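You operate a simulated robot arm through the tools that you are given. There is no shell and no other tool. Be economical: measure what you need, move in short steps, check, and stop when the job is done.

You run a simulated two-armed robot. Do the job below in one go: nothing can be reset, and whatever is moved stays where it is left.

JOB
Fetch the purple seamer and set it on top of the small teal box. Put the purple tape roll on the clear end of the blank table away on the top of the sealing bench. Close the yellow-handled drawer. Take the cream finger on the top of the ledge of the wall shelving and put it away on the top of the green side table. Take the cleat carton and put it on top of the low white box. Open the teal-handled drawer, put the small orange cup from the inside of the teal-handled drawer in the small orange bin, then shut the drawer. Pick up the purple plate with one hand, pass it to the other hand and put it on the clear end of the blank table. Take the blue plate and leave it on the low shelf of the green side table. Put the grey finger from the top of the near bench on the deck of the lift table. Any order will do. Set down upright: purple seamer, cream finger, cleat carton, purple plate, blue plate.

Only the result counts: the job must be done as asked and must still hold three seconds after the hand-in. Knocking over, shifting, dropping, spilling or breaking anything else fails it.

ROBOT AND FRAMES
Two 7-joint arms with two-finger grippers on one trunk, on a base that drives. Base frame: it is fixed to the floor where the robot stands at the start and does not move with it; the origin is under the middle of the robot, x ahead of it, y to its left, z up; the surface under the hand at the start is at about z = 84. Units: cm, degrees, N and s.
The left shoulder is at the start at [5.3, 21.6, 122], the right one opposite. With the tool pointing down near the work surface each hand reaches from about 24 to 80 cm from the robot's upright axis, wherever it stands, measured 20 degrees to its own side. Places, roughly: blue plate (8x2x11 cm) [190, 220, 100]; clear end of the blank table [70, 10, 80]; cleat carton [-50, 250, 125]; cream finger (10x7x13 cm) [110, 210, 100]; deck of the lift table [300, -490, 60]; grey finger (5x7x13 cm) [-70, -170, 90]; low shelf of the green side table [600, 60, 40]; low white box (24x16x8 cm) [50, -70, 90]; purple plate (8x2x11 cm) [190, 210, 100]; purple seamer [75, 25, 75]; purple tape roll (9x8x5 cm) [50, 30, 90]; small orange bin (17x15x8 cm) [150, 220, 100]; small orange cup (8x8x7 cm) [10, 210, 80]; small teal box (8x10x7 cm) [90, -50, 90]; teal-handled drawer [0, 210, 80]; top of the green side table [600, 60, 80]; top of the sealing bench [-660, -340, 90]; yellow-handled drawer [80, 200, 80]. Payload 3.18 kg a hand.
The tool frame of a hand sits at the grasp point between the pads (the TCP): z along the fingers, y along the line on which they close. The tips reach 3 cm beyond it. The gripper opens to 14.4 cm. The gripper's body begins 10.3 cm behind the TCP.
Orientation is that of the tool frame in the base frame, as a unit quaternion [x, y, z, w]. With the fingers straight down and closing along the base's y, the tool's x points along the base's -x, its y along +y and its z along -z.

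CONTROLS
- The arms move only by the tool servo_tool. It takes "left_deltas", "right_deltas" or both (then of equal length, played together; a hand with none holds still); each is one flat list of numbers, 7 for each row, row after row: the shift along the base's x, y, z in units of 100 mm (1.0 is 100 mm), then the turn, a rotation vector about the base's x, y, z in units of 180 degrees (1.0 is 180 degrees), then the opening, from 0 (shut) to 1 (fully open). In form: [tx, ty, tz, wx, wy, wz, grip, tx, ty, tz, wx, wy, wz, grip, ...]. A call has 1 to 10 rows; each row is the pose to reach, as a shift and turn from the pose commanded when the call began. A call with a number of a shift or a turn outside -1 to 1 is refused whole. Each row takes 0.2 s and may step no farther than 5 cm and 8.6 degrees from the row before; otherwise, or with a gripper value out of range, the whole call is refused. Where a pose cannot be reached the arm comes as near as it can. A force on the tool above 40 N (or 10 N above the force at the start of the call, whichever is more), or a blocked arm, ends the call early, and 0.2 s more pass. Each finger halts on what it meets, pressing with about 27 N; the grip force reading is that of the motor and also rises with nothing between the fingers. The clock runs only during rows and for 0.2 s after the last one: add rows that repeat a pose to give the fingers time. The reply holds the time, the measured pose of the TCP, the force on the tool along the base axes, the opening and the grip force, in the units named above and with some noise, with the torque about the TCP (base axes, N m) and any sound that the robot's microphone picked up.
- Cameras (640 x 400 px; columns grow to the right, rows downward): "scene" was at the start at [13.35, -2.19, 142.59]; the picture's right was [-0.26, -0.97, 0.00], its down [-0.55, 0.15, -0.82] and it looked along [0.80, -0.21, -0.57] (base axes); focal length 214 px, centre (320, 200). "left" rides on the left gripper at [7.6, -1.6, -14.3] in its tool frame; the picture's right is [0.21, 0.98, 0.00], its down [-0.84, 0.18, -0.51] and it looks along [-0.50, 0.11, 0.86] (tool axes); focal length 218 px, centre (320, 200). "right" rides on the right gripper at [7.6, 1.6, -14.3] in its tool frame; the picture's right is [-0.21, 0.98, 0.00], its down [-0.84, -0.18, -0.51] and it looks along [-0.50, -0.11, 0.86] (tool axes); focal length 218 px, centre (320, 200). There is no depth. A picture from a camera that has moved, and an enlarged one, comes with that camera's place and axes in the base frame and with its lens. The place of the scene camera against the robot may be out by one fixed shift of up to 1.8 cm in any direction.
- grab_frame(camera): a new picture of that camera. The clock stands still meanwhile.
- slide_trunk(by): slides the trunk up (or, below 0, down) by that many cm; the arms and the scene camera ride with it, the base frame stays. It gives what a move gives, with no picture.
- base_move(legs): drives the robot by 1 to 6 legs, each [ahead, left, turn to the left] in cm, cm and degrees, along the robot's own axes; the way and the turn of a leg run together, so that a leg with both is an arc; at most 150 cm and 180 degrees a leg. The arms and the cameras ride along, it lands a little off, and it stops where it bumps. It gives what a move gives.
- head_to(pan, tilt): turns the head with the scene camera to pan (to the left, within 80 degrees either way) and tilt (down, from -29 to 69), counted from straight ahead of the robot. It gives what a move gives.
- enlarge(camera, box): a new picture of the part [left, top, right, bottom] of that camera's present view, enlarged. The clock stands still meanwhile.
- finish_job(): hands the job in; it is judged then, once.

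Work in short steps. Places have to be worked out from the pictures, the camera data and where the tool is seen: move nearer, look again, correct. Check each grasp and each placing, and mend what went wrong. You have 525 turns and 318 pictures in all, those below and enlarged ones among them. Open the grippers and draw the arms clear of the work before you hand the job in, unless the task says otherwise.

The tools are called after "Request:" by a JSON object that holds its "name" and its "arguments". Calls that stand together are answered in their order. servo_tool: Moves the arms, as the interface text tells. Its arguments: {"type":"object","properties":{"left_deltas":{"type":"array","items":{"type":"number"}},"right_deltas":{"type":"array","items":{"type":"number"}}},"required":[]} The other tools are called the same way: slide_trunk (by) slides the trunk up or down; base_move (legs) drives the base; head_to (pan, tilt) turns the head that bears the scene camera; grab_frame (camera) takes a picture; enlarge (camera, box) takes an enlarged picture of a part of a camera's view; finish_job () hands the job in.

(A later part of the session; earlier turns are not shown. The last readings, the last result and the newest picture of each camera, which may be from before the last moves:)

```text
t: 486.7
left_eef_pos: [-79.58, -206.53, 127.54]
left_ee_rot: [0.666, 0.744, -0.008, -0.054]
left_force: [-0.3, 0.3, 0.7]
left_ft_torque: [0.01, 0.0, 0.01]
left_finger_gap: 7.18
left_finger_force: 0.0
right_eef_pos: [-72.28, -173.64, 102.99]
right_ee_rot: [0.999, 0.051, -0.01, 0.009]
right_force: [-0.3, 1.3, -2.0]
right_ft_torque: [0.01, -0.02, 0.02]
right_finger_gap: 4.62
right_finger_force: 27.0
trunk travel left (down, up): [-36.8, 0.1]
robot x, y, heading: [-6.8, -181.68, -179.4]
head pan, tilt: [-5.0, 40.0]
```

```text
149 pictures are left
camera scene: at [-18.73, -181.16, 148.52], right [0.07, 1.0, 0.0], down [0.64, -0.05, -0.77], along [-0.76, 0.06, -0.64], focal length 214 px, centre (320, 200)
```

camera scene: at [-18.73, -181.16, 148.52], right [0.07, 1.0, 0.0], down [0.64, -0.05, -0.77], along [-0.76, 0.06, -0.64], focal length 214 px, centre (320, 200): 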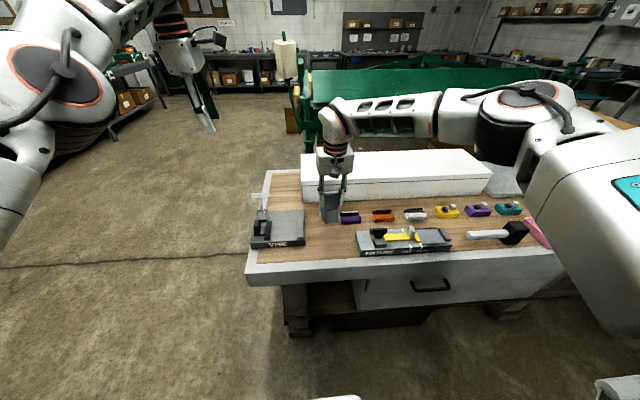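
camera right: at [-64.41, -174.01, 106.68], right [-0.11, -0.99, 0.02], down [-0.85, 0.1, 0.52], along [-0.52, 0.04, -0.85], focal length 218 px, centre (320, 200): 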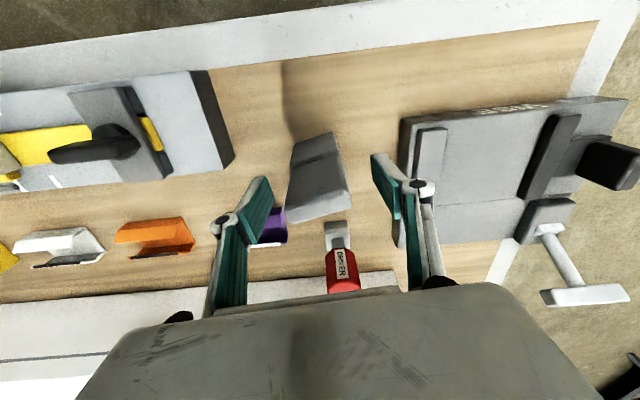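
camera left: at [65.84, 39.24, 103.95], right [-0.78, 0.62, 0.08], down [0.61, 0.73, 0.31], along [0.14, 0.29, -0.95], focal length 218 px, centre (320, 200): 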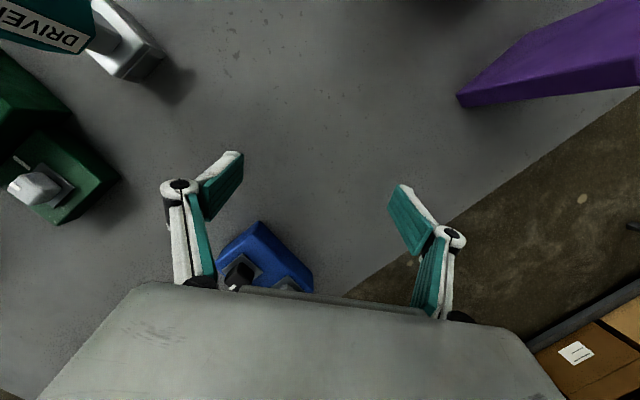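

The grey finger is held. I raise it, back away from the bench, then go south and turn towards the lift table.

Request:
{"name": "servo_tool", "arguments": {"right_deltas": [0.1, 0, 0.3, 0, 0, 0, 0.15, 0.3, 0, 0.6, 0, 0, 0, 0.15, 0.6, 0, 0.9, 0, 0, 0, 0.15]}}

Request:
{"name": "base_move", "arguments": {"legs": [[-12, 0, 0], [0, 130, 0], [0, 0, 150]]}}

Request:
{"name": "head_to", "arguments": {"pan": 0, "tilt": 15}}

Request:
{"name": "grab_frame", "arguments": {"camera": "scene"}}

```text
t: 487.5
left_eef_pos: [-79.58, -206.55, 127.47]
left_ee_rot: [0.666, 0.744, -0.008, -0.054]
left_force: [0.6, 0.1, -0.4]
left_ft_torque: [0.0, 0.07, 0.01]
left_finger_gap: 7.2
left_finger_force: 0.0
right_eef_pos: [-66.29, -173.63, 111.86]
right_ee_rot: [0.999, 0.053, -0.011, 0.009]
right_force: [0.7, 0.5, -1.8]
right_ft_torque: [0.0, -0.02, 0.01]
right_finger_gap: 4.63
right_finger_force: 26.9
trunk travel left (down, up): [-36.8, 0.1]
robot x, y, heading: [-6.47, -181.73, -179.2]
head pan, tilt: [-5.0, 40.0]
```

```text
t: 506.1
left_eef_pos: [82.7, -324.98, 127.45]
left_ee_rot: [-0.554, 0.831, -0.054, -0.007]
left_force: [-0.1, 0.4, 1.1]
left_ft_torque: [-0.02, 0.0, -0.01]
left_finger_gap: 7.19
left_finger_force: 0.1
right_eef_pos: [55.19, -347.23, 111.79]
right_ee_rot: [0.199, 0.98, 0.006, 0.011]
right_force: [-0.6, -0.4, -1.7]
right_ft_torque: [0.02, 0.04, -0.01]
right_finger_gap: 4.55
right_finger_force: 26.4
trunk travel left (down, up): [-36.8, 0.1]
robot x, y, heading: [6.72, -311.79, -28.3]
head pan, tilt: [-5.0, 40.0]
```

```text
t: 507.0
left_eef_pos: [82.64, -324.96, 127.47]
left_ee_rot: [-0.554, 0.831, -0.054, -0.005]
left_force: [-0.2, 0.3, -0.3]
left_ft_torque: [-0.01, 0.0, -0.02]
left_finger_gap: 7.21
left_finger_force: 0.0
right_eef_pos: [55.21, -347.27, 111.83]
right_ee_rot: [0.199, 0.98, 0.006, 0.012]
right_force: [-0.5, 0.3, -1.8]
right_ft_torque: [0.0, 0.05, 0.01]
right_finger_gap: 4.54
right_finger_force: 26.7
trunk travel left (down, up): [-36.8, 0.1]
robot x, y, heading: [7.04, -311.32, -28.4]
head pan, tilt: [0.0, 15.0]
```

```text
148 pictures are left
camera scene: at [19.12, -317.41, 152.45], right [-0.47, -0.88, 0.0], down [-0.23, 0.12, -0.97], along [0.85, -0.46, -0.26], focal length 214 px, centre (320, 200)
```

scene: 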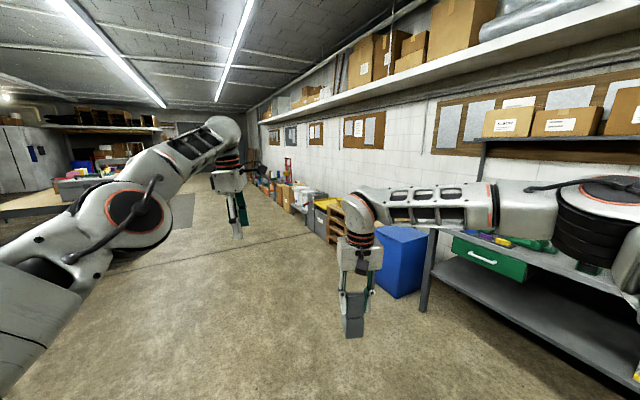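

Request:
{"name": "enlarge", "arguments": {"camera": "scene", "box": [250, 140, 400, 260]}}

```text
3.33 times, centred on (325, 200) of scene
camera zoom: at [19.12, -317.41, 152.45], right [-0.47, -0.88, 0.0], down [-0.23, 0.12, -0.97], along [0.85, -0.46, -0.26], focal length 715 px, centre (303, 200)
```

zoom: 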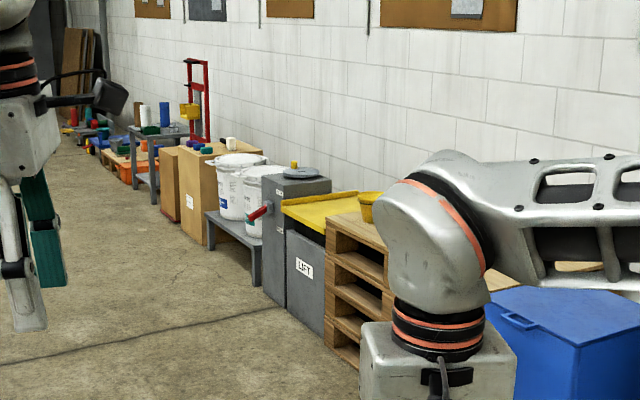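

The lift table is the cabinet labelled LIFT with the yellow deck. I drive in front of it and face -y.

Request:
{"name": "base_move", "arguments": {"legs": [[143, 32, 0], [143, 33, 0], [0, 0, -61.6]]}}

Request:
{"name": "head_to", "arguments": {"pan": 0, "tilt": 35}}

Request:
{"name": "grab_frame", "arguments": {"camera": "scene"}}

```text
t: 523.8
left_eef_pos: [310.1, -465.9, 127.45]
left_ee_rot: [-0.049, 0.997, -0.043, -0.033]
left_force: [0.4, 0.2, 0.0]
left_ft_torque: [-0.01, 0.01, -0.02]
left_finger_gap: 7.19
left_finger_force: 0.1
right_eef_pos: [277.52, -451.95, 111.8]
right_ee_rot: [0.676, 0.737, -0.002, 0.012]
right_force: [-0.2, 0.5, -1.7]
right_ft_torque: [0.04, 0.0, -0.01]
right_finger_gap: 4.56
right_finger_force: 26.9
trunk travel left (down, up): [-36.8, 0.1]
robot x, y, heading: [286.69, -392.03, -90.2]
head pan, tilt: [0.0, 15.0]
```

```text
t: 524.6
left_eef_pos: [310.13, -465.87, 127.53]
left_ee_rot: [-0.048, 0.997, -0.043, -0.033]
left_force: [0.2, 0.6, -0.7]
left_ft_torque: [0.04, 0.02, 0.0]
left_finger_gap: 7.2
left_finger_force: 0.1
right_eef_pos: [277.54, -452.05, 111.78]
right_ee_rot: [0.675, 0.738, -0.001, 0.013]
right_force: [-0.6, 0.0, -2.5]
right_ft_torque: [0.06, 0.02, 0.01]
right_finger_gap: 4.56
right_finger_force: 26.5
trunk travel left (down, up): [-36.8, 0.1]
robot x, y, heading: [286.54, -392.42, -90.3]
head pan, tilt: [0.0, 35.0]
```

```text
146 pictures are left
camera scene: at [286.99, -405.27, 149.27], right [-1.0, 0.0, 0.0], down [0.0, 0.57, -0.82], along [0.0, -0.82, -0.57], focal length 214 px, centre (320, 200)
```

scene: 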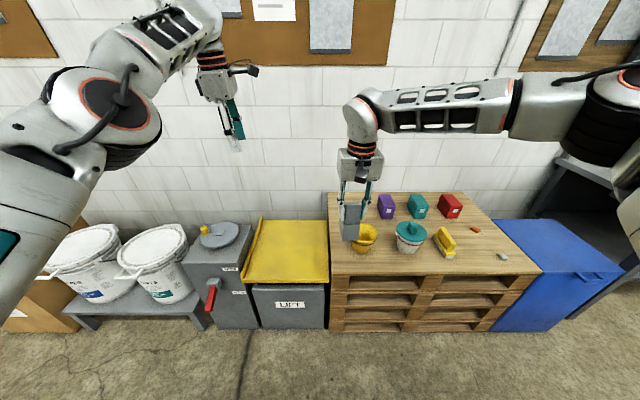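

The yellow deck spans roughly x 284–330, y -464…-509. I drive left 28 cm and ahead 28 cm, then lower partly.

Request:
{"name": "base_move", "arguments": {"legs": [[0, 28, 0], [28, 0, 0]]}}

Request:
{"name": "slide_trunk", "arguments": {"by": -20}}

Request:
{"name": "grab_frame", "arguments": {"camera": "right"}}

Request:
{"name": "grab_frame", "arguments": {"camera": "scene"}}

```text
t: 529.2
left_eef_pos: [337.19, -494.09, 127.55]
left_ee_rot: [-0.043, 0.998, -0.043, -0.034]
left_force: [0.7, -0.1, -0.5]
left_ft_torque: [0.01, 0.01, -0.02]
left_finger_gap: 7.22
left_finger_force: 0.1
right_eef_pos: [304.76, -480.01, 111.82]
right_ee_rot: [0.679, 0.734, -0.001, 0.014]
right_force: [-0.1, 0.3, -2.6]
right_ft_torque: [0.04, 0.05, 0.03]
right_finger_gap: 4.56
right_finger_force: 26.8
trunk travel left (down, up): [-36.8, 0.1]
robot x, y, heading: [314.31, -420.5, -90.8]
head pan, tilt: [0.0, 35.0]
```

```text
t: 531.4
left_eef_pos: [337.14, -496.76, 90.57]
left_ee_rot: [-0.047, 0.995, 0.08, -0.026]
left_force: [-0.2, 0.1, 0.4]
left_ft_torque: [-0.04, 0.0, 0.02]
left_finger_gap: 7.18
left_finger_force: 0.1
right_eef_pos: [304.69, -479.68, 91.99]
right_ee_rot: [0.678, 0.735, -0.002, 0.014]
right_force: [0.2, 0.1, -1.8]
right_ft_torque: [-0.02, 0.02, 0.05]
right_finger_gap: 4.53
right_finger_force: 26.3
trunk travel left (down, up): [-16.8, 20.1]
robot x, y, heading: [314.5, -420.28, -90.7]
head pan, tilt: [0.0, 35.0]
```

```text
145 pictures are left
camera right: at [305.38, -471.72, 105.9], right [0.99, -0.13, 0.02], down [-0.12, -0.84, 0.53], along [-0.05, -0.52, -0.85], focal length 218 px, centre (320, 200)
```

right: 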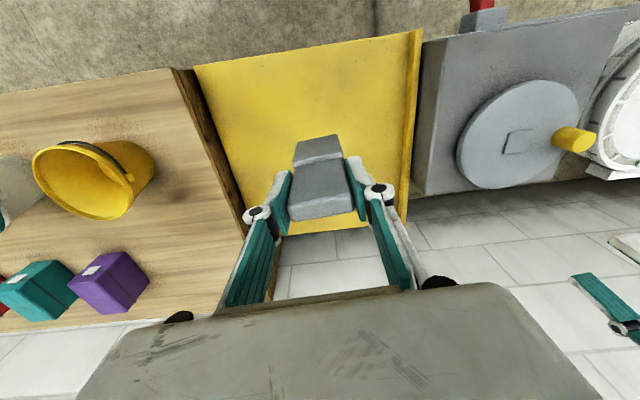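

```text
144 pictures are left
camera scene: at [314.53, -441.53, 128.75], right [-1.0, 0.01, 0.0], down [0.01, 0.57, -0.82], along [-0.01, -0.82, -0.57], focal length 214 px, centre (320, 200)
```

scene: 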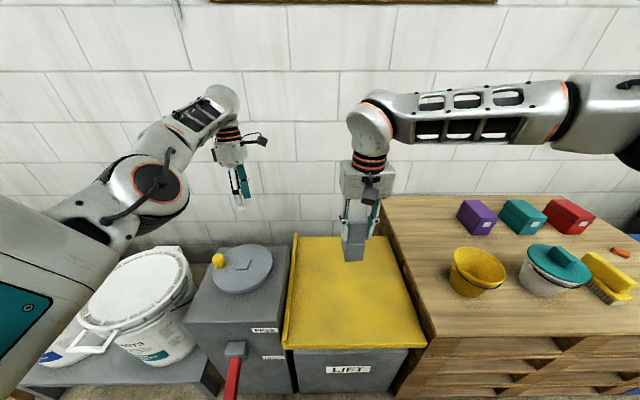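

The deck is centred at about (304, -489). I move 6 cm further in and lower.

Request:
{"name": "servo_tool", "arguments": {"right_deltas": [0, -0.2, -0.3, 0, 0, 0, 0.15, 0, -0.4, -0.6, 0, 0, 0, 0.15, 0, -0.6, -1, 0, 0, 0, 0.15]}}

Request:
{"name": "servo_tool", "arguments": {"right_deltas": [0, 0, -0.3, 0, 0, 0, 0.15, 0, 0, -0.6, 0, 0, 0, 0.15, 0, 0, -0.9, 0, 0, 0, 0.15]}}

Request:
{"name": "grab_frame", "arguments": {"camera": "scene"}}

```text
t: 532.2
left_eef_pos: [337.11, -496.85, 90.1]
left_ee_rot: [-0.047, 0.995, 0.082, -0.026]
left_force: [-0.4, -0.9, 0.0]
left_ft_torque: [0.05, 0.01, -0.01]
left_finger_gap: 7.2
left_finger_force: 0.0
right_eef_pos: [304.69, -486.03, 81.55]
right_ee_rot: [0.678, 0.735, -0.001, 0.012]
right_force: [-0.7, -0.9, -1.7]
right_ft_torque: [0.08, -0.04, -0.03]
right_finger_gap: 4.56
right_finger_force: 26.9
trunk travel left (down, up): [-16.8, 20.1]
robot x, y, heading: [314.64, -420.5, -90.6]
head pan, tilt: [0.0, 35.0]
```

```text
t: 533.0
left_eef_pos: [337.11, -496.83, 90.12]
left_ee_rot: [-0.047, 0.995, 0.082, -0.026]
left_force: [1.1, -0.2, -0.2]
left_ft_torque: [0.01, 0.0, 0.01]
left_finger_gap: 7.22
left_finger_force: 0.1
right_eef_pos: [304.71, -486.07, 72.73]
right_ee_rot: [0.679, 0.734, -0.001, 0.012]
right_force: [0.3, 1.0, -0.8]
right_ft_torque: [0.07, 0.02, 0.01]
right_finger_gap: 4.56
right_finger_force: 26.7
trunk travel left (down, up): [-16.8, 20.1]
robot x, y, heading: [314.49, -420.3, -90.5]
head pan, tilt: [0.0, 35.0]
```

```text
143 pictures are left
camera scene: at [314.53, -441.75, 128.66], right [-1.0, 0.01, 0.0], down [0.01, 0.57, -0.82], along [-0.01, -0.82, -0.57], focal length 214 px, centre (320, 200)
```

scene: 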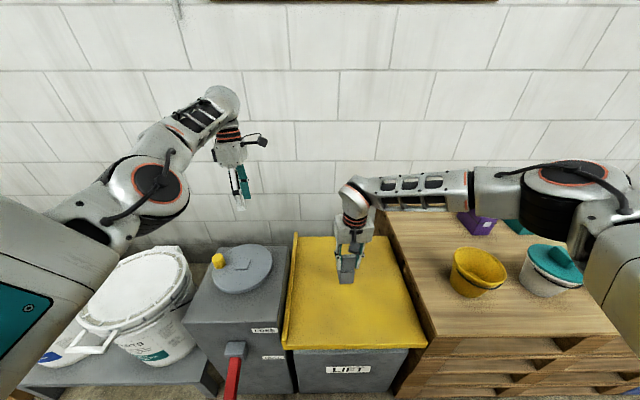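

Close to the deck now. I lower in small steps until contact.

Request:
{"name": "servo_tool", "arguments": {"right_deltas": [0, 0, -0.08, 0, 0, 0, 0.15, 0, 0, -0.16, 0, 0, 0, 0.15, 0, 0, -0.24, 0, 0, 0, 0.15, 0, 0, -0.3, 0, 0, 0, 0.15, 0, 0, -0.36, 0, 0, 0, 0.15, 0, 0, -0.42, 0, 0, 0, 0.15]}}

Request:
{"name": "enlarge", "arguments": {"camera": "scene", "box": [280, 170, 420, 330]}}

```text
t: 534.4
left_eef_pos: [337.3, -496.8, 90.24]
left_ee_rot: [-0.046, 0.995, 0.081, -0.026]
left_force: [0.4, -0.2, 0.1]
left_ft_torque: [-0.01, 0.01, 0.07]
left_finger_gap: 7.2
left_finger_force: 0.1
right_eef_pos: [304.77, -485.85, 68.59]
right_ee_rot: [0.678, 0.735, -0.002, 0.013]
right_force: [0.8, -0.5, -2.0]
right_ft_torque: [0.03, 0.01, 0.0]
right_finger_gap: 4.53
right_finger_force: 26.4
trunk travel left (down, up): [-16.8, 20.1]
robot x, y, heading: [314.59, -420.2, -90.7]
head pan, tilt: [0.0, 35.0]
```

```text
2.50 times, centred on (350, 250) of scene
camera zoom: at [314.54, -441.68, 128.68], right [-1.0, 0.01, 0.0], down [0.01, 0.57, -0.82], along [-0.01, -0.82, -0.57], focal length 536 px, centre (245, 75)
```

zoom: 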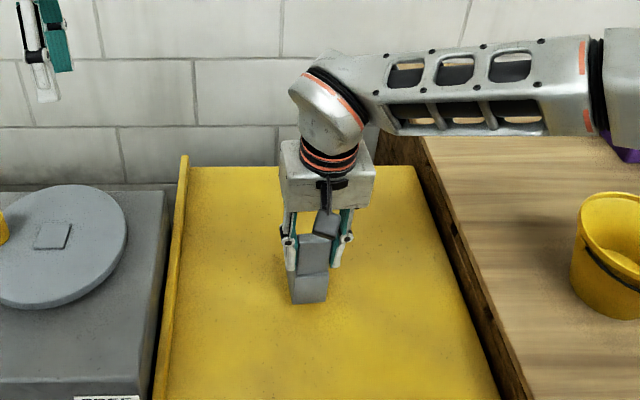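

Request:
{"name": "servo_tool", "arguments": {"right_deltas": [0, 0, -0.06, 0, 0, 0, 0.15, 0, 0, -0.12, 0, 0, 0, 0.15, 0, 0, -0.18, 0, 0, 0, 0.15, 0, 0, -0.24, 0, 0, 0, 0.15, 0, 0, -0.3, 0, 0, 0, 0.15, 0, 0, -0.36, 0, 0, 0, 0.15, 0, 0, -0.42, 0, 0, 0, 0.15, 0, 0, -0.48, 0, 0, 0, 0.15]}}

```text
t: 536.1
left_eef_pos: [337.12, -496.66, 90.27]
left_ee_rot: [-0.047, 0.995, 0.081, -0.026]
left_force: [0.2, 0.6, -0.3]
left_ft_torque: [0.07, 0.02, -0.03]
left_finger_gap: 7.19
left_finger_force: 0.1
right_eef_pos: [304.7, -486.02, 65.07]
right_ee_rot: [0.68, 0.733, -0.003, 0.017]
right_force: [-3.4, 7.5, 31.6]
right_ft_torque: [0.62, 0.64, -0.31]
right_finger_gap: 4.57
right_finger_force: 27.1
trunk travel left (down, up): [-16.8, 20.1]
robot x, y, heading: [314.24, -420.47, -90.4]
head pan, tilt: [0.0, 35.0]
stopped in row 8 (right hand): the force on the tool passed its limit at 46 N (the readings are from after the stop); the commanded pose is now the measured one
```

Contact with the deck at z≈65. I ease up, open, and rise.

Request:
{"name": "servo_tool", "arguments": {"right_deltas": [0, 0, 0.03, 0, 0, 0, 0.15, 0, 0, 0.03, 0, 0, 0, 0.35, 0, 0, 0.03, 0, 0, 0, 0.55, 0, 0, 0.03, 0, 0, 0, 0.6, 0, 0, 0.4, 0, 0, 0, 0.6, 0, 0, 0.8, 0, 0, 0, 0.6, 0, 0, 1, 0, 0, 0, 0.6]}}

Request:
{"name": "slide_trunk", "arguments": {"by": 20}}

Request:
{"name": "grab_frame", "arguments": {"camera": "scene"}}

```text
t: 537.7
left_eef_pos: [337.14, -496.69, 90.42]
left_ee_rot: [-0.047, 0.995, 0.082, -0.026]
left_force: [0.1, 0.8, 0.9]
left_ft_torque: [0.01, -0.01, -0.03]
left_finger_gap: 7.19
left_finger_force: 0.0
right_eef_pos: [304.65, -486.02, 74.7]
right_ee_rot: [0.679, 0.734, -0.002, 0.015]
right_force: [-0.5, 0.6, 0.9]
right_ft_torque: [0.0, 0.03, 0.02]
right_finger_gap: 8.63
right_finger_force: 0.0
trunk travel left (down, up): [-16.8, 20.1]
robot x, y, heading: [314.41, -420.7, -90.7]
head pan, tilt: [0.0, 35.0]
```

```text
t: 539.9
left_eef_pos: [337.17, -494.09, 127.14]
left_ee_rot: [-0.043, 0.998, -0.042, -0.034]
left_force: [-0.3, -0.6, 0.7]
left_ft_torque: [-0.01, -0.01, 0.04]
left_finger_gap: 7.17
left_finger_force: 0.1
right_eef_pos: [304.74, -485.99, 94.57]
right_ee_rot: [0.679, 0.734, -0.002, 0.015]
right_force: [0.1, -0.8, 0.6]
right_ft_torque: [-0.01, 0.02, -0.02]
right_finger_gap: 8.66
right_finger_force: 0.0
trunk travel left (down, up): [-36.8, 0.1]
robot x, y, heading: [314.65, -420.73, -90.5]
head pan, tilt: [0.0, 35.0]
```

```text
141 pictures are left
camera scene: at [314.63, -433.24, 149.25], right [-1.0, 0.01, 0.0], down [0.01, 0.57, -0.82], along [-0.01, -0.82, -0.57], focal length 214 px, centre (320, 200)
```

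scene: 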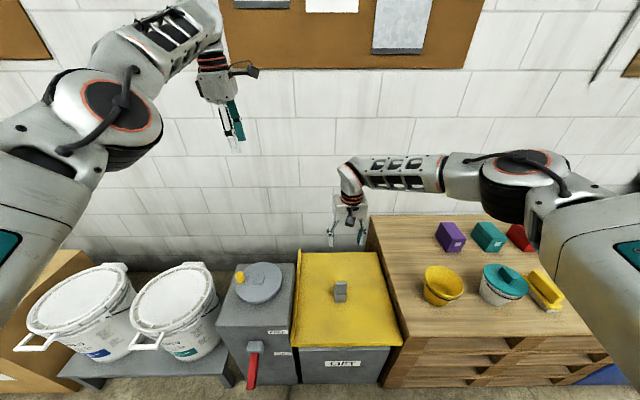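

The grey finger stands on the deck. Now back to the ledge for the blue plate: I back out and drive north along the open lane (x≈180).

Request:
{"name": "base_move", "arguments": {"legs": [[-100, 0, 0], [0, -132, 0], [0, 0, 180]]}}

Request:
{"name": "grab_frame", "arguments": {"camera": "scene"}}

```text
t: 563.6
left_eef_pos: [165.85, -243.17, 127.12]
left_ee_rot: [0.999, 0.012, 0.034, -0.04]
left_force: [0.3, 1.4, 0.1]
left_ft_torque: [0.01, -0.01, 0.02]
left_finger_gap: 7.18
left_finger_force: 0.0
right_eef_pos: [197.8, -253.29, 94.78]
right_ee_rot: [0.712, -0.702, -0.015, -0.002]
right_force: [-0.5, 0.5, 1.0]
right_ft_torque: [0.02, 0.03, 0.02]
right_finger_gap: 8.61
right_finger_force: 0.2
trunk travel left (down, up): [-36.8, 0.1]
robot x, y, heading: [184.16, -318.41, 85.6]
head pan, tilt: [0.0, 35.0]
```

```text
140 pictures are left
camera scene: at [185.42, -305.17, 149.26], right [1.0, -0.08, 0.0], down [-0.04, -0.57, -0.82], along [0.06, 0.82, -0.57], focal length 214 px, centre (320, 200)
```

scene: 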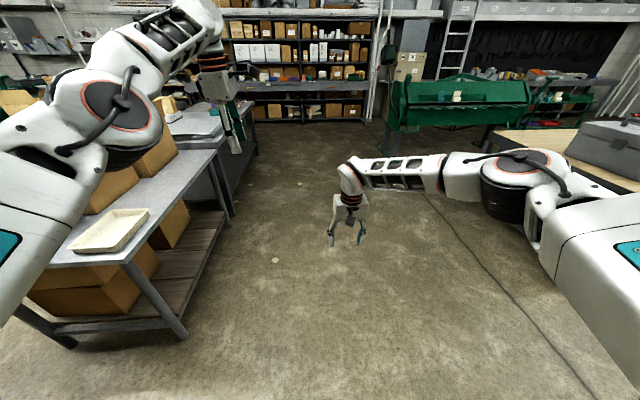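

The lane north is clear. I raise the right hand and drive up to the ledge.

Request:
{"name": "servo_tool", "arguments": {"right_deltas": [0, -0.1, 0.33, 0, 0, 0, 0.6, 0, -0.2, 0.66, 0, 0, 0, 0.6, 0, -0.3, 1, 0, 0, 0, 0.6]}}

Request:
{"name": "base_move", "arguments": {"legs": [[0, 0, 4.4], [150, 0, 0], [150, 0, 0], [125, 0, 0]]}}

Request:
{"name": "head_to", "arguments": {"pan": 0, "tilt": 25}}

Request:
{"name": "grab_frame", "arguments": {"camera": "scene"}}

```text
t: 564.4
left_eef_pos: [165.91, -243.25, 127.13]
left_ee_rot: [0.998, 0.012, 0.034, -0.042]
left_force: [0.7, 0.0, 0.0]
left_ft_torque: [-0.01, 0.0, 0.0]
left_finger_gap: 7.22
left_finger_force: 0.0
right_eef_pos: [197.92, -256.36, 104.63]
right_ee_rot: [0.712, -0.702, -0.015, -0.002]
right_force: [0.3, -0.8, -0.3]
right_ft_torque: [0.02, -0.03, -0.05]
right_finger_gap: 8.64
right_finger_force: 0.0
trunk travel left (down, up): [-36.8, 0.1]
robot x, y, heading: [183.88, -318.12, 85.7]
head pan, tilt: [0.0, 35.0]
```

```text
t: 585.0
left_eef_pos: [144.71, 174.61, 127.11]
left_ee_rot: [0.996, 0.068, 0.032, -0.041]
left_force: [-0.4, -0.5, -0.3]
left_ft_torque: [-0.02, 0.02, 0.01]
left_finger_gap: 7.2
left_finger_force: 0.0
right_eef_pos: [177.92, 165.15, 104.45]
right_ee_rot: [0.75, -0.661, -0.014, -0.002]
right_force: [-0.4, -0.1, -0.6]
right_ft_torque: [0.0, 0.02, -0.02]
right_finger_gap: 8.61
right_finger_force: 0.1
trunk travel left (down, up): [-36.8, 0.1]
robot x, y, heading: [171.02, 102.23, 92.2]
head pan, tilt: [0.0, 35.0]
```

```text
t: 585.8
left_eef_pos: [144.65, 174.65, 127.25]
left_ee_rot: [0.996, 0.069, 0.032, -0.043]
left_force: [0.6, 1.1, 0.1]
left_ft_torque: [0.0, 0.0, -0.03]
left_finger_gap: 7.2
left_finger_force: 0.0
right_eef_pos: [177.91, 165.1, 104.53]
right_ee_rot: [0.75, -0.661, -0.015, -0.002]
right_force: [-0.1, 0.7, 0.7]
right_ft_torque: [0.0, 0.0, -0.03]
right_finger_gap: 8.64
right_finger_force: 0.0
trunk travel left (down, up): [-36.8, 0.1]
robot x, y, heading: [171.18, 101.69, 92.1]
head pan, tilt: [0.0, 25.0]
```

```text
139 pictures are left
camera scene: at [171.04, 115.5, 150.83], right [1.0, 0.04, 0.0], down [0.02, -0.42, -0.91], along [-0.03, 0.91, -0.42], focal length 214 px, centre (320, 200)
```

scene: 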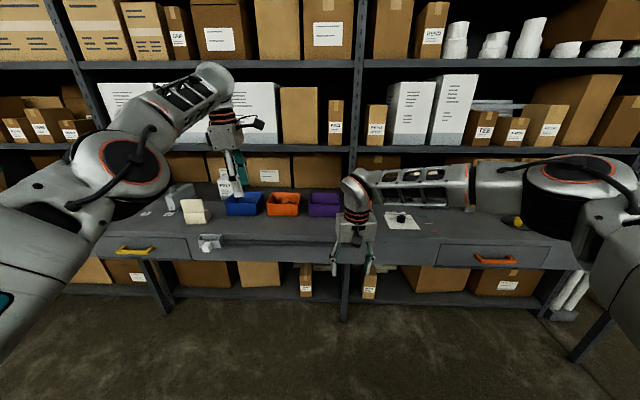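

The rack is just ahead-right. I correct the right hand's yaw and pitch it forward about 64° for a grip suited to the low shelf.

Request:
{"name": "servo_tool", "arguments": {"right_deltas": [0, 0, 0.1, 0, 0, -0.02, 0.65, 0, 0, 0.2, 0, 0, -0.04, 0.7]}}

Request:
{"name": "servo_tool", "arguments": {"right_deltas": [0, 0, 0.1, 0.0445, 0, 0, 0.7, 0, 0, 0.2, 0.089, 0, 0, 0.7, 0, 0, 0.3, 0.1335, 0, 0, 0.7, 0, 0, 0.4, 0.178, 0, 0, 0.7, 0, 0, 0.5, 0.2225, 0, 0, 0.7, 0, 0, 0.6, 0.267, 0, 0, 0.7, 0, 0, 0.7, 0.3115, 0, 0, 0.7, 0, 0, 0.8, 0.356, 0, 0, 0.7]}}

Request:
{"name": "base_move", "arguments": {"legs": [[30, 0, -2]]}}

Request:
{"name": "grab_frame", "arguments": {"camera": "right"}}

Request:
{"name": "grab_frame", "arguments": {"camera": "scene"}}

```text
t: 586.4
left_eef_pos: [144.66, 174.61, 127.19]
left_ee_rot: [0.996, 0.068, 0.032, -0.042]
left_force: [0.4, -0.5, 0.5]
left_ft_torque: [-0.04, 0.01, 0.0]
left_finger_gap: 7.18
left_finger_force: 0.1
right_eef_pos: [178.02, 165.22, 106.48]
right_ee_rot: [-0.707, 0.707, 0.014, 0.002]
right_force: [-0.2, 0.7, 0.6]
right_ft_torque: [0.02, 0.01, 0.03]
right_finger_gap: 10.07
right_finger_force: 0.0
trunk travel left (down, up): [-36.8, 0.1]
robot x, y, heading: [170.65, 102.08, 92.0]
head pan, tilt: [0.0, 25.0]
```

```text
t: 588.2
left_eef_pos: [144.19, 174.41, 127.2]
left_ee_rot: [0.996, 0.069, 0.034, -0.043]
left_force: [-0.6, -0.1, 0.3]
left_ft_torque: [0.03, -0.06, -0.01]
left_finger_gap: 7.21
left_finger_force: 0.1
right_eef_pos: [177.62, 165.02, 114.65]
right_ee_rot: [0.599, -0.589, -0.388, -0.379]
right_force: [0.1, -0.4, -0.3]
right_ft_torque: [-0.01, 0.01, -0.06]
right_finger_gap: 10.11
right_finger_force: 0.0
trunk travel left (down, up): [-36.8, 0.1]
robot x, y, heading: [170.68, 101.94, 92.4]
head pan, tilt: [0.0, 25.0]
```

```text
t: 590.2
left_eef_pos: [146.05, 205.28, 127.1]
left_ee_rot: [0.997, 0.053, 0.032, -0.042]
left_force: [0.5, 0.1, -0.1]
left_ft_torque: [0.01, -0.01, 0.0]
left_finger_gap: 7.2
left_finger_force: 0.2
right_eef_pos: [179.13, 194.56, 114.58]
right_ee_rot: [-0.59, 0.6, 0.382, 0.383]
right_force: [-0.2, -0.2, 0.3]
right_ft_torque: [0.03, 0.04, 0.0]
right_finger_gap: 10.08
right_finger_force: 0.1
trunk travel left (down, up): [-36.8, 0.1]
robot x, y, heading: [170.38, 131.74, 90.3]
head pan, tilt: [0.0, 25.0]
```

```text
138 pictures are left
camera right: at [177.17, 178.62, 113.28], right [-0.98, 0.1, 0.2], down [0.18, -0.11, 0.98], along [0.12, 0.99, 0.09], focal length 218 px, centre (320, 200)
```

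right: 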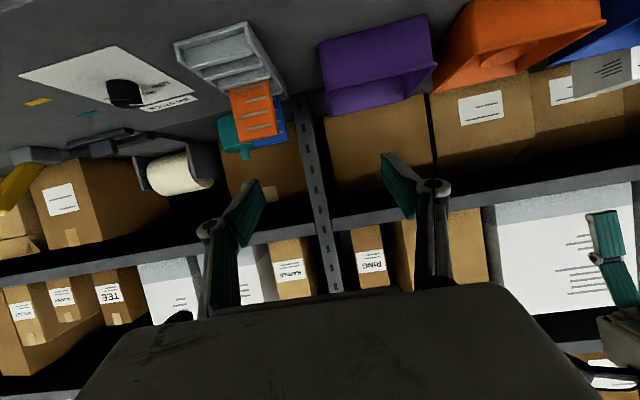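

```text
137 pictures are left
camera scene: at [170.74, 145.37, 150.83], right [1.0, 0.01, 0.0], down [0.0, -0.42, -0.91], along [-0.01, 0.91, -0.42], focal length 214 px, centre (320, 200)
```

scene: 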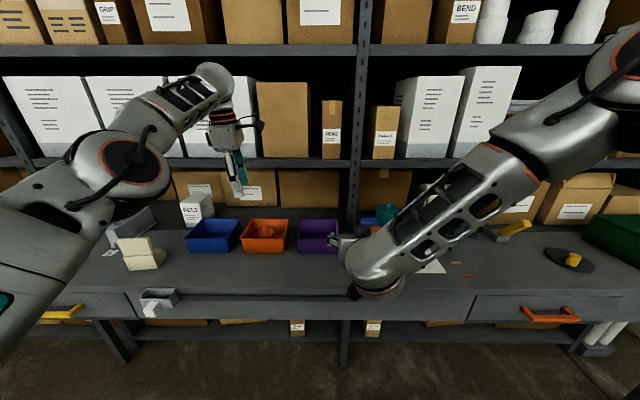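

The blue plate is seen behind the orange one. I drive ahead 17 cm and right 11 cm, keeping the left hand short of the shelf.

Request:
{"name": "base_move", "arguments": {"legs": [[17, -11, 0]]}}

Request:
{"name": "enlarge", "arguments": {"camera": "right", "box": [200, 0, 440, 200]}}

Request:
{"name": "grab_frame", "arguments": {"camera": "scene"}}

```text
t: 591.8
left_eef_pos: [156.76, 222.21, 127.17]
left_ee_rot: [0.997, 0.054, 0.032, -0.042]
left_force: [0.5, -0.3, 0.7]
left_ft_torque: [-0.04, 0.01, 0.0]
left_finger_gap: 7.21
left_finger_force: 0.0
right_eef_pos: [189.68, 211.69, 114.51]
right_ee_rot: [-0.59, 0.6, 0.382, 0.383]
right_force: [-0.2, 1.2, 0.2]
right_ft_torque: [-0.02, -0.05, 0.02]
right_finger_gap: 10.1
right_finger_force: 0.1
trunk travel left (down, up): [-36.8, 0.1]
robot x, y, heading: [180.95, 148.85, 90.6]
head pan, tilt: [0.0, 25.0]
```

```text
2.00 times, centred on (320, 100) of right
camera zoom: at [187.79, 195.65, 113.29], right [-0.98, 0.1, 0.2], down [0.18, -0.11, 0.98], along [0.12, 0.99, 0.09], focal length 436 px, centre (320, 400)
```

zoom: 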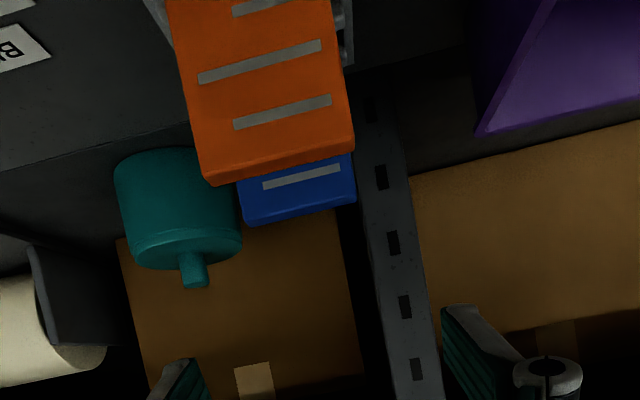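

```text
135 pictures are left
camera scene: at [181.41, 162.39, 150.83], right [1.0, 0.01, 0.0], down [0.0, -0.42, -0.91], along [-0.01, 0.91, -0.42], focal length 214 px, centre (320, 200)
```

scene: 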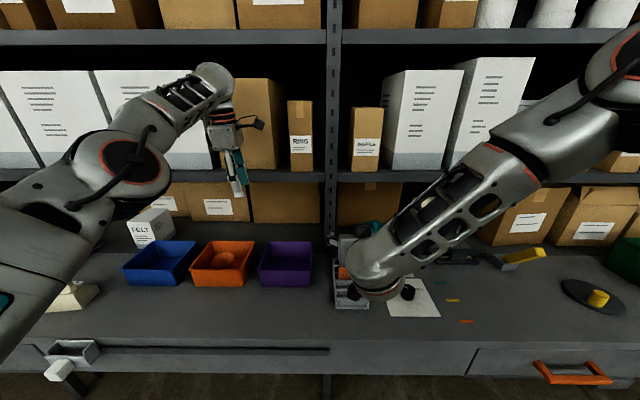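

The blue plate's top edge is at (186.6–193.7, 224), z 104, and the jar behind is clear. I advance over/around the orange plate and then lower beside the blue one.

Request:
{"name": "servo_tool", "arguments": {"right_deltas": [0, 0.3, -0.1, 0, 0, 0, 0.7, 0.03, 0.6, -0.2, 0, 0, 0, 0.7, 0.04, 0.9, -0.4, 0, 0, 0, 0.7, 0.04, 1, -0.7, 0, 0, 0, 0.7]}}

Request:
{"name": "enlarge", "arguments": {"camera": "right", "box": [160, 20, 480, 220]}}

```text
t: 592.8
left_eef_pos: [156.73, 222.09, 127.13]
left_ee_rot: [0.997, 0.054, 0.033, -0.041]
left_force: [0.3, 0.0, -0.3]
left_ft_torque: [0.0, 0.0, 0.01]
left_finger_gap: 7.22
left_finger_force: 0.1
right_eef_pos: [189.86, 222.0, 107.8]
right_ee_rot: [-0.591, 0.602, 0.378, 0.382]
right_force: [-0.4, -0.3, -0.7]
right_ft_torque: [0.05, -0.01, -0.02]
right_finger_gap: 10.08
right_finger_force: 0.1
right hand out of reach, approached as far as the arm can: row 4
trunk travel left (down, up): [-36.8, 0.1]
robot x, y, heading: [180.98, 148.73, 90.7]
head pan, tilt: [0.0, 25.0]
```

```text
2.00 times, centred on (320, 120) of right
camera zoom: at [187.82, 205.97, 106.72], right [-0.98, 0.1, 0.19], down [0.18, -0.11, 0.98], along [0.12, 0.99, 0.09], focal length 436 px, centre (320, 360)
```

zoom: 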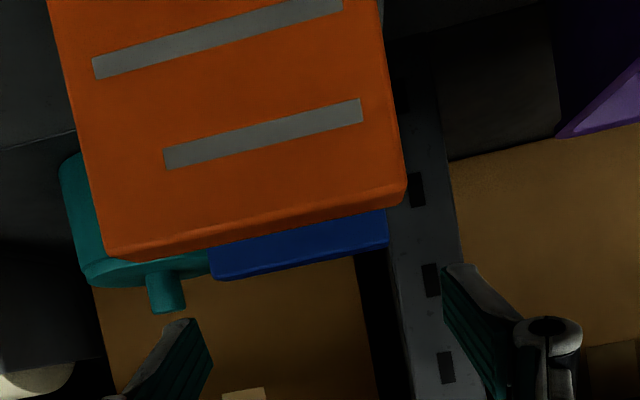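

All consistent (top z≈104.2, centre x≈190.1). I lower 5.6 cm.

Request:
{"name": "servo_tool", "arguments": {"right_deltas": [0.02, 0.02, -0.2, 0, 0, 0, 0.7, 0.02, 0.04, -0.4, 0, 0, 0, 0.7, 0.02, 0.05, -0.56, 0, 0, 0, 0.7]}}

Request:
{"name": "enlarge", "arguments": {"camera": "right", "box": [160, 20, 480, 220]}}

Request:
{"name": "enlarge", "arguments": {"camera": "scene", "box": [280, 180, 480, 340]}}

```text
t: 593.6
left_eef_pos: [156.65, 222.18, 127.13]
left_ee_rot: [0.997, 0.054, 0.033, -0.041]
left_force: [0.3, 0.5, 0.2]
left_ft_torque: [-0.02, -0.02, 0.02]
left_finger_gap: 7.22
left_finger_force: 0.1
right_eef_pos: [188.08, 223.41, 103.76]
right_ee_rot: [-0.591, 0.605, 0.373, 0.381]
right_force: [0.1, -0.4, -0.3]
right_ft_torque: [0.0, 0.03, 0.0]
right_finger_gap: 10.09
right_finger_force: 0.0
right hand out of reach, approached as far as the arm can: row 1, 2, 3
trunk travel left (down, up): [-36.8, 0.1]
robot x, y, heading: [180.78, 148.82, 90.4]
head pan, tilt: [0.0, 25.0]
```

```text
2.00 times, centred on (320, 120) of right
camera zoom: at [185.93, 207.33, 102.79], right [-0.98, 0.11, 0.19], down [0.18, -0.1, 0.98], along [0.13, 0.99, 0.08], focal length 436 px, centre (320, 360)
```

zoom: 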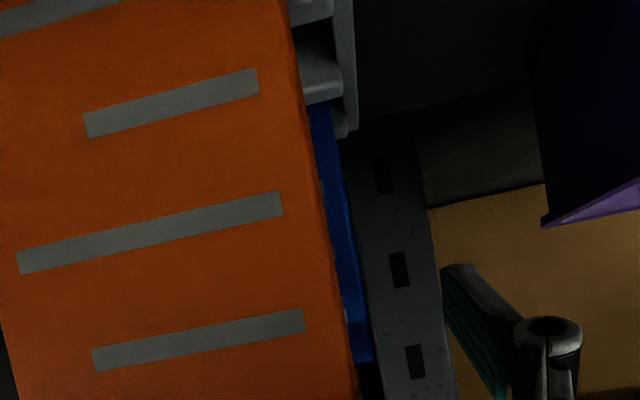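

```text
2.50 times, centred on (380, 260) of scene
camera zoom: at [181.33, 162.39, 150.83], right [1.0, 0.01, 0.0], down [0.0, -0.42, -0.91], along [-0.01, 0.91, -0.42], focal length 536 px, centre (170, 50)
```

zoom: 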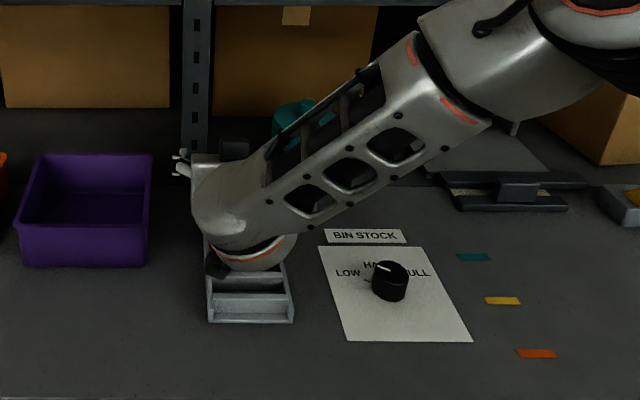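

The arm drifted 2 cm left at its limit. I go back up, re-centre, then lower with the trunk instead.

Request:
{"name": "servo_tool", "arguments": {"right_deltas": [0, -0.03, 0.3, 0, 0, 0, 0.7, 0.1, -0.1, 0.5, 0, 0, 0, 0.7, 0.2, -0.12, 0.55, 0, 0, 0, 0.7]}}

Request:
{"name": "enlarge", "arguments": {"camera": "right", "box": [160, 20, 480, 220]}}

```text
t: 594.4
left_eef_pos: [156.69, 222.05, 127.15]
left_ee_rot: [0.997, 0.053, 0.032, -0.042]
left_force: [0.3, -0.1, -0.2]
left_ft_torque: [-0.02, -0.02, -0.01]
left_finger_gap: 7.19
left_finger_force: 0.1
right_eef_pos: [190.11, 222.28, 109.29]
right_ee_rot: [-0.59, 0.6, 0.382, 0.383]
right_force: [0.0, -0.1, -0.1]
right_ft_torque: [-0.01, -0.02, 0.0]
right_finger_gap: 10.07
right_finger_force: 0.2
trunk travel left (down, up): [-36.8, 0.1]
robot x, y, heading: [181.06, 149.14, 90.3]
head pan, tilt: [0.0, 25.0]
```

```text
2.00 times, centred on (320, 120) of right
camera zoom: at [188.33, 206.18, 108.04], right [-0.98, 0.1, 0.2], down [0.18, -0.11, 0.98], along [0.12, 0.99, 0.09], focal length 436 px, centre (320, 360)
```

zoom: 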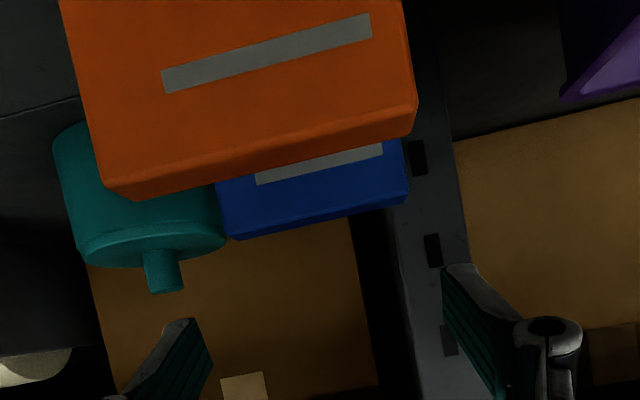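

The plates are undisturbed and the hand is centred. I lower 7 cm by trunk.

Request:
{"name": "slide_trunk", "arguments": {"by": -7}}

Request:
{"name": "enlarge", "arguments": {"camera": "right", "box": [160, 20, 480, 220]}}

```text
t: 595.5
left_eef_pos: [156.7, 222.13, 120.27]
left_ee_rot: [0.997, 0.054, 0.033, -0.042]
left_force: [-0.5, 0.1, 0.6]
left_ft_torque: [0.04, 0.0, 0.0]
left_finger_gap: 7.2
left_finger_force: 0.0
right_eef_pos: [190.14, 222.19, 102.48]
right_ee_rot: [-0.59, 0.599, 0.382, 0.384]
right_force: [0.0, 0.4, 0.8]
right_ft_torque: [0.01, 0.02, -0.01]
right_finger_gap: 10.09
right_finger_force: 0.2
trunk travel left (down, up): [-29.8, 7.1]
robot x, y, heading: [181.04, 148.99, 90.6]
head pan, tilt: [0.0, 25.0]
```

```text
2.00 times, centred on (320, 120) of right
camera zoom: at [188.21, 206.08, 101.15], right [-0.98, 0.1, 0.2], down [0.18, -0.12, 0.98], along [0.12, 0.99, 0.1], focal length 436 px, centre (320, 360)
```

zoom: 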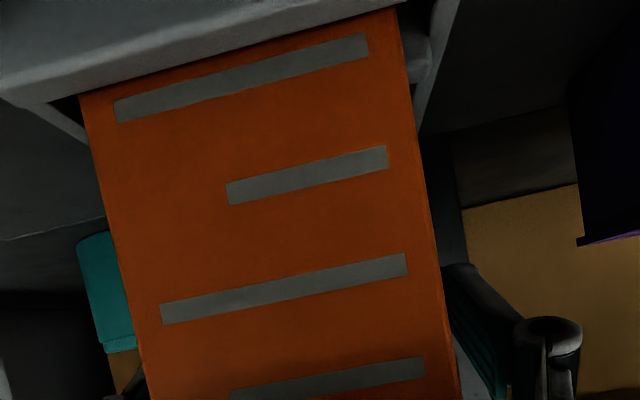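

In position beside the blue plate. I lower 0.8 cm more and close.

Request:
{"name": "slide_trunk", "arguments": {"by": -0.8}}

Request:
{"name": "servo_tool", "arguments": {"right_deltas": [0, 0, 0, 0, 0, 0, 0.55, 0, 0, 0, 0, 0, 0, 0.4, 0, 0, 0, 0, 0, 0, 0.3, 0, 0, 0, 0, 0, 0, 0.3]}}

Request:
{"name": "slide_trunk", "arguments": {"by": 7.8}}

Request:
{"name": "servo_tool", "arguments": {"right_deltas": [0, 0, 0.3, 0, 0, 0, 0.3, 0, 0, 0.5, 0, 0, 0, 0.3]}}

Request:
{"name": "grab_frame", "arguments": {"camera": "right"}}

```text
t: 596.1
left_eef_pos: [156.67, 222.32, 119.5]
left_ee_rot: [0.997, 0.054, 0.033, -0.041]
left_force: [-0.1, -0.4, 0.1]
left_ft_torque: [0.03, 0.02, 0.0]
left_finger_gap: 7.21
left_finger_force: 0.1
right_eef_pos: [190.15, 222.2, 101.47]
right_ee_rot: [-0.59, 0.6, 0.382, 0.383]
right_force: [-0.1, -0.2, -0.1]
right_ft_torque: [0.05, -0.04, 0.0]
right_finger_gap: 10.08
right_finger_force: 0.1
trunk travel left (down, up): [-29.0, 7.9]
robot x, y, heading: [180.89, 148.77, 90.6]
head pan, tilt: [0.0, 25.0]
```

```text
t: 597.1
left_eef_pos: [156.72, 222.21, 119.42]
left_ee_rot: [0.997, 0.054, 0.034, -0.04]
left_force: [0.0, 0.6, -0.1]
left_ft_torque: [-0.01, -0.05, -0.02]
left_finger_gap: 7.22
left_finger_force: 0.1
right_eef_pos: [190.17, 222.21, 101.52]
right_ee_rot: [-0.59, 0.6, 0.381, 0.383]
right_force: [1.0, -1.5, -0.3]
right_ft_torque: [-0.02, -0.05, -0.01]
right_finger_gap: 6.86
right_finger_force: 27.1
trunk travel left (down, up): [-29.0, 7.9]
robot x, y, heading: [181.26, 148.99, 90.7]
head pan, tilt: [0.0, 25.0]
```

```text
t: 598.2
left_eef_pos: [156.81, 222.21, 127.1]
left_ee_rot: [0.997, 0.053, 0.033, -0.043]
left_force: [-0.7, 0.5, -0.3]
left_ft_torque: [0.02, -0.02, -0.01]
left_finger_gap: 7.2
left_finger_force: 0.1
right_eef_pos: [190.15, 222.25, 109.39]
right_ee_rot: [-0.59, 0.599, 0.383, 0.383]
right_force: [0.5, 0.3, -0.9]
right_ft_torque: [0.04, -0.01, 0.0]
right_finger_gap: 6.88
right_finger_force: 26.6
trunk travel left (down, up): [-36.8, 0.1]
robot x, y, heading: [180.9, 149.31, 90.7]
head pan, tilt: [0.0, 25.0]
```

```text
t: 598.8
left_eef_pos: [156.7, 222.17, 127.28]
left_ee_rot: [0.997, 0.054, 0.034, -0.041]
left_force: [-0.5, 1.3, -0.3]
left_ft_torque: [-0.05, -0.03, 0.02]
left_finger_gap: 7.22
left_finger_force: 0.1
right_eef_pos: [190.05, 222.23, 114.32]
right_ee_rot: [-0.59, 0.599, 0.382, 0.383]
right_force: [-1.2, -0.8, -0.3]
right_ft_torque: [0.06, 0.0, -0.02]
right_finger_gap: 6.86
right_finger_force: 27.8
trunk travel left (down, up): [-36.8, 0.1]
robot x, y, heading: [181.15, 149.34, 90.4]
head pan, tilt: [0.0, 25.0]
```

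```text
129 pictures are left
camera right: at [188.09, 206.17, 113.14], right [-0.98, 0.1, 0.2], down [0.18, -0.11, 0.98], along [0.12, 0.99, 0.09], focal length 218 px, centre (320, 200)
```

right: 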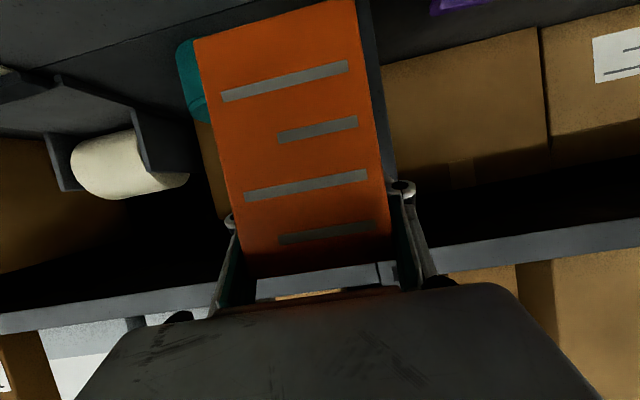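

The picture shows the orange plate moving with the hand. I check whether the orange, blue, or both are held.

Request:
{"name": "enlarge", "arguments": {"camera": "scene", "box": [280, 140, 480, 320]}}

Request:
{"name": "grab_frame", "arguments": {"camera": "left"}}

```text
2.22 times, centred on (380, 230) of scene
camera zoom: at [181.36, 162.36, 150.84], right [1.0, 0.01, 0.0], down [0.0, -0.42, -0.91], along [-0.01, 0.91, -0.42], focal length 477 px, centre (187, 133)
```

zoom: 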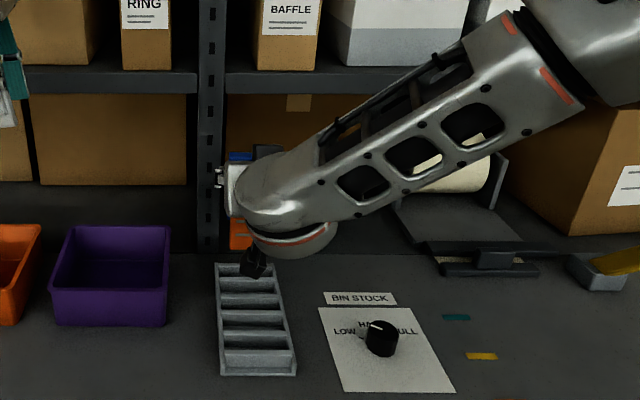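

```text
127 pictures are left
camera left: at [163.21, 223.33, 142.03], right [0.31, -0.95, -0.06], down [-0.85, -0.31, 0.43], along [-0.43, -0.08, -0.9], focal length 218 px, centre (320, 200)
```

left: 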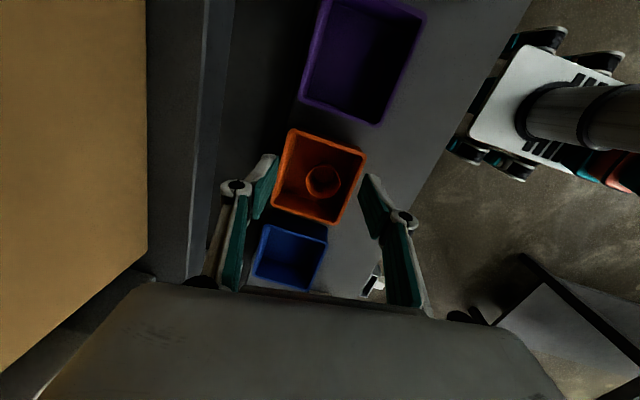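

Both plates are clamped (the rack is empty). I must put them back exactly: I lower by the same path in steps and watch the forces.

Request:
{"name": "servo_tool", "arguments": {"right_deltas": [0.01, 0, -0.2, 0, 0, 0, 0.3, 0.01, 0, -0.5, 0, 0, 0, 0.3]}}

Request:
{"name": "slide_trunk", "arguments": {"by": -5}}

Request:
{"name": "enlarge", "arguments": {"camera": "right", "box": [160, 0, 480, 200]}}

```text
t: 599.4
left_eef_pos: [156.54, 222.1, 127.06]
left_ee_rot: [0.997, 0.054, 0.033, -0.041]
left_force: [-1.7, -0.5, -0.3]
left_ft_torque: [-0.03, -0.06, -0.03]
left_finger_gap: 7.23
left_finger_force: 0.1
right_eef_pos: [190.23, 222.23, 109.24]
right_ee_rot: [-0.59, 0.598, 0.383, 0.383]
right_force: [-0.2, -0.3, -1.2]
right_ft_torque: [0.01, -0.03, -0.02]
right_finger_gap: 6.85
right_finger_force: 26.9
trunk travel left (down, up): [-36.8, 0.1]
robot x, y, heading: [180.71, 148.85, 90.7]
head pan, tilt: [0.0, 25.0]
```

```text
t: 600.3
left_eef_pos: [156.63, 222.09, 122.24]
left_ee_rot: [0.997, 0.054, 0.034, -0.043]
left_force: [0.4, 0.7, 0.4]
left_ft_torque: [0.03, 0.01, -0.02]
left_finger_gap: 7.2
left_finger_force: 0.2
right_eef_pos: [190.21, 222.22, 104.44]
right_ee_rot: [-0.589, 0.6, 0.382, 0.384]
right_force: [-0.3, -0.3, -0.2]
right_ft_torque: [0.02, 0.02, 0.01]
right_finger_gap: 6.87
right_finger_force: 26.7
trunk travel left (down, up): [-31.8, 5.1]
robot x, y, heading: [180.83, 148.84, 90.6]
head pan, tilt: [0.0, 25.0]
```

```text
2.00 times, centred on (320, 100) of right
camera zoom: at [188.32, 206.13, 103.11], right [-0.98, 0.1, 0.2], down [0.18, -0.12, 0.98], along [0.12, 0.99, 0.09], focal length 436 px, centre (320, 400)
```

zoom: 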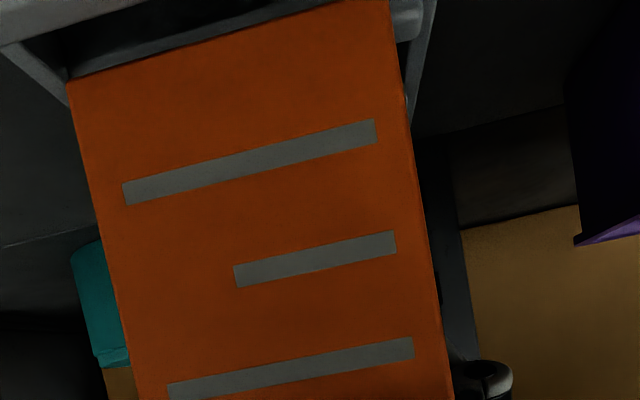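

No resistance. I lower the last 2.9 cm.

Request:
{"name": "slide_trunk", "arguments": {"by": -2.5}}

Request:
{"name": "slide_trunk", "arguments": {"by": -0.5}}

Request:
{"name": "enlarge", "arguments": {"camera": "right", "box": [160, 0, 480, 200]}}

```text
t: 601.0
left_eef_pos: [156.73, 222.1, 119.8]
left_ee_rot: [0.997, 0.054, 0.032, -0.041]
left_force: [0.3, 0.2, 0.2]
left_ft_torque: [0.01, -0.01, 0.02]
left_finger_gap: 7.21
left_finger_force: 0.0
right_eef_pos: [190.15, 222.15, 101.92]
right_ee_rot: [-0.591, 0.599, 0.382, 0.382]
right_force: [-0.2, 0.1, -0.9]
right_ft_torque: [0.04, 0.03, -0.04]
right_finger_gap: 6.82
right_finger_force: 26.7
trunk travel left (down, up): [-29.3, 7.6]
robot x, y, heading: [180.82, 148.61, 90.2]
head pan, tilt: [0.0, 25.0]
```

```text
t: 601.6
left_eef_pos: [156.82, 222.17, 119.23]
left_ee_rot: [0.997, 0.054, 0.033, -0.04]
left_force: [-0.4, -1.2, -0.8]
left_ft_torque: [0.06, -0.01, -0.01]
left_finger_gap: 7.18
left_finger_force: 0.1
right_eef_pos: [190.15, 222.27, 101.55]
right_ee_rot: [-0.589, 0.599, 0.383, 0.384]
right_force: [-1.7, 1.0, 6.3]
right_ft_torque: [0.12, -0.15, 0.03]
right_finger_gap: 6.86
right_finger_force: 26.7
trunk travel left (down, up): [-28.8, 8.1]
robot x, y, heading: [181.11, 148.88, 90.6]
head pan, tilt: [0.0, 25.0]
```

```text
2.00 times, centred on (320, 100) of right
camera zoom: at [188.27, 206.18, 100.21], right [-0.98, 0.1, 0.2], down [0.18, -0.12, 0.98], along [0.12, 0.99, 0.1], focal length 436 px, centre (320, 400)
```

zoom: 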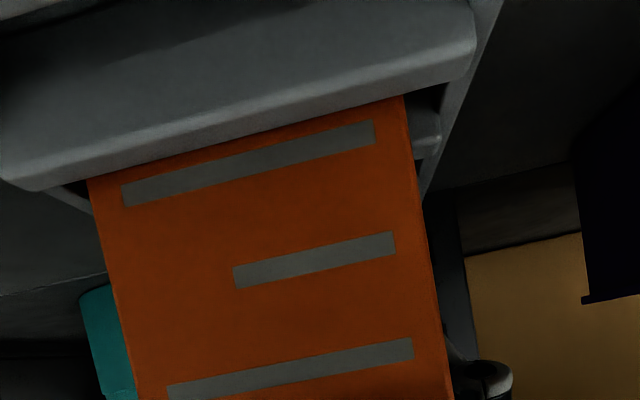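

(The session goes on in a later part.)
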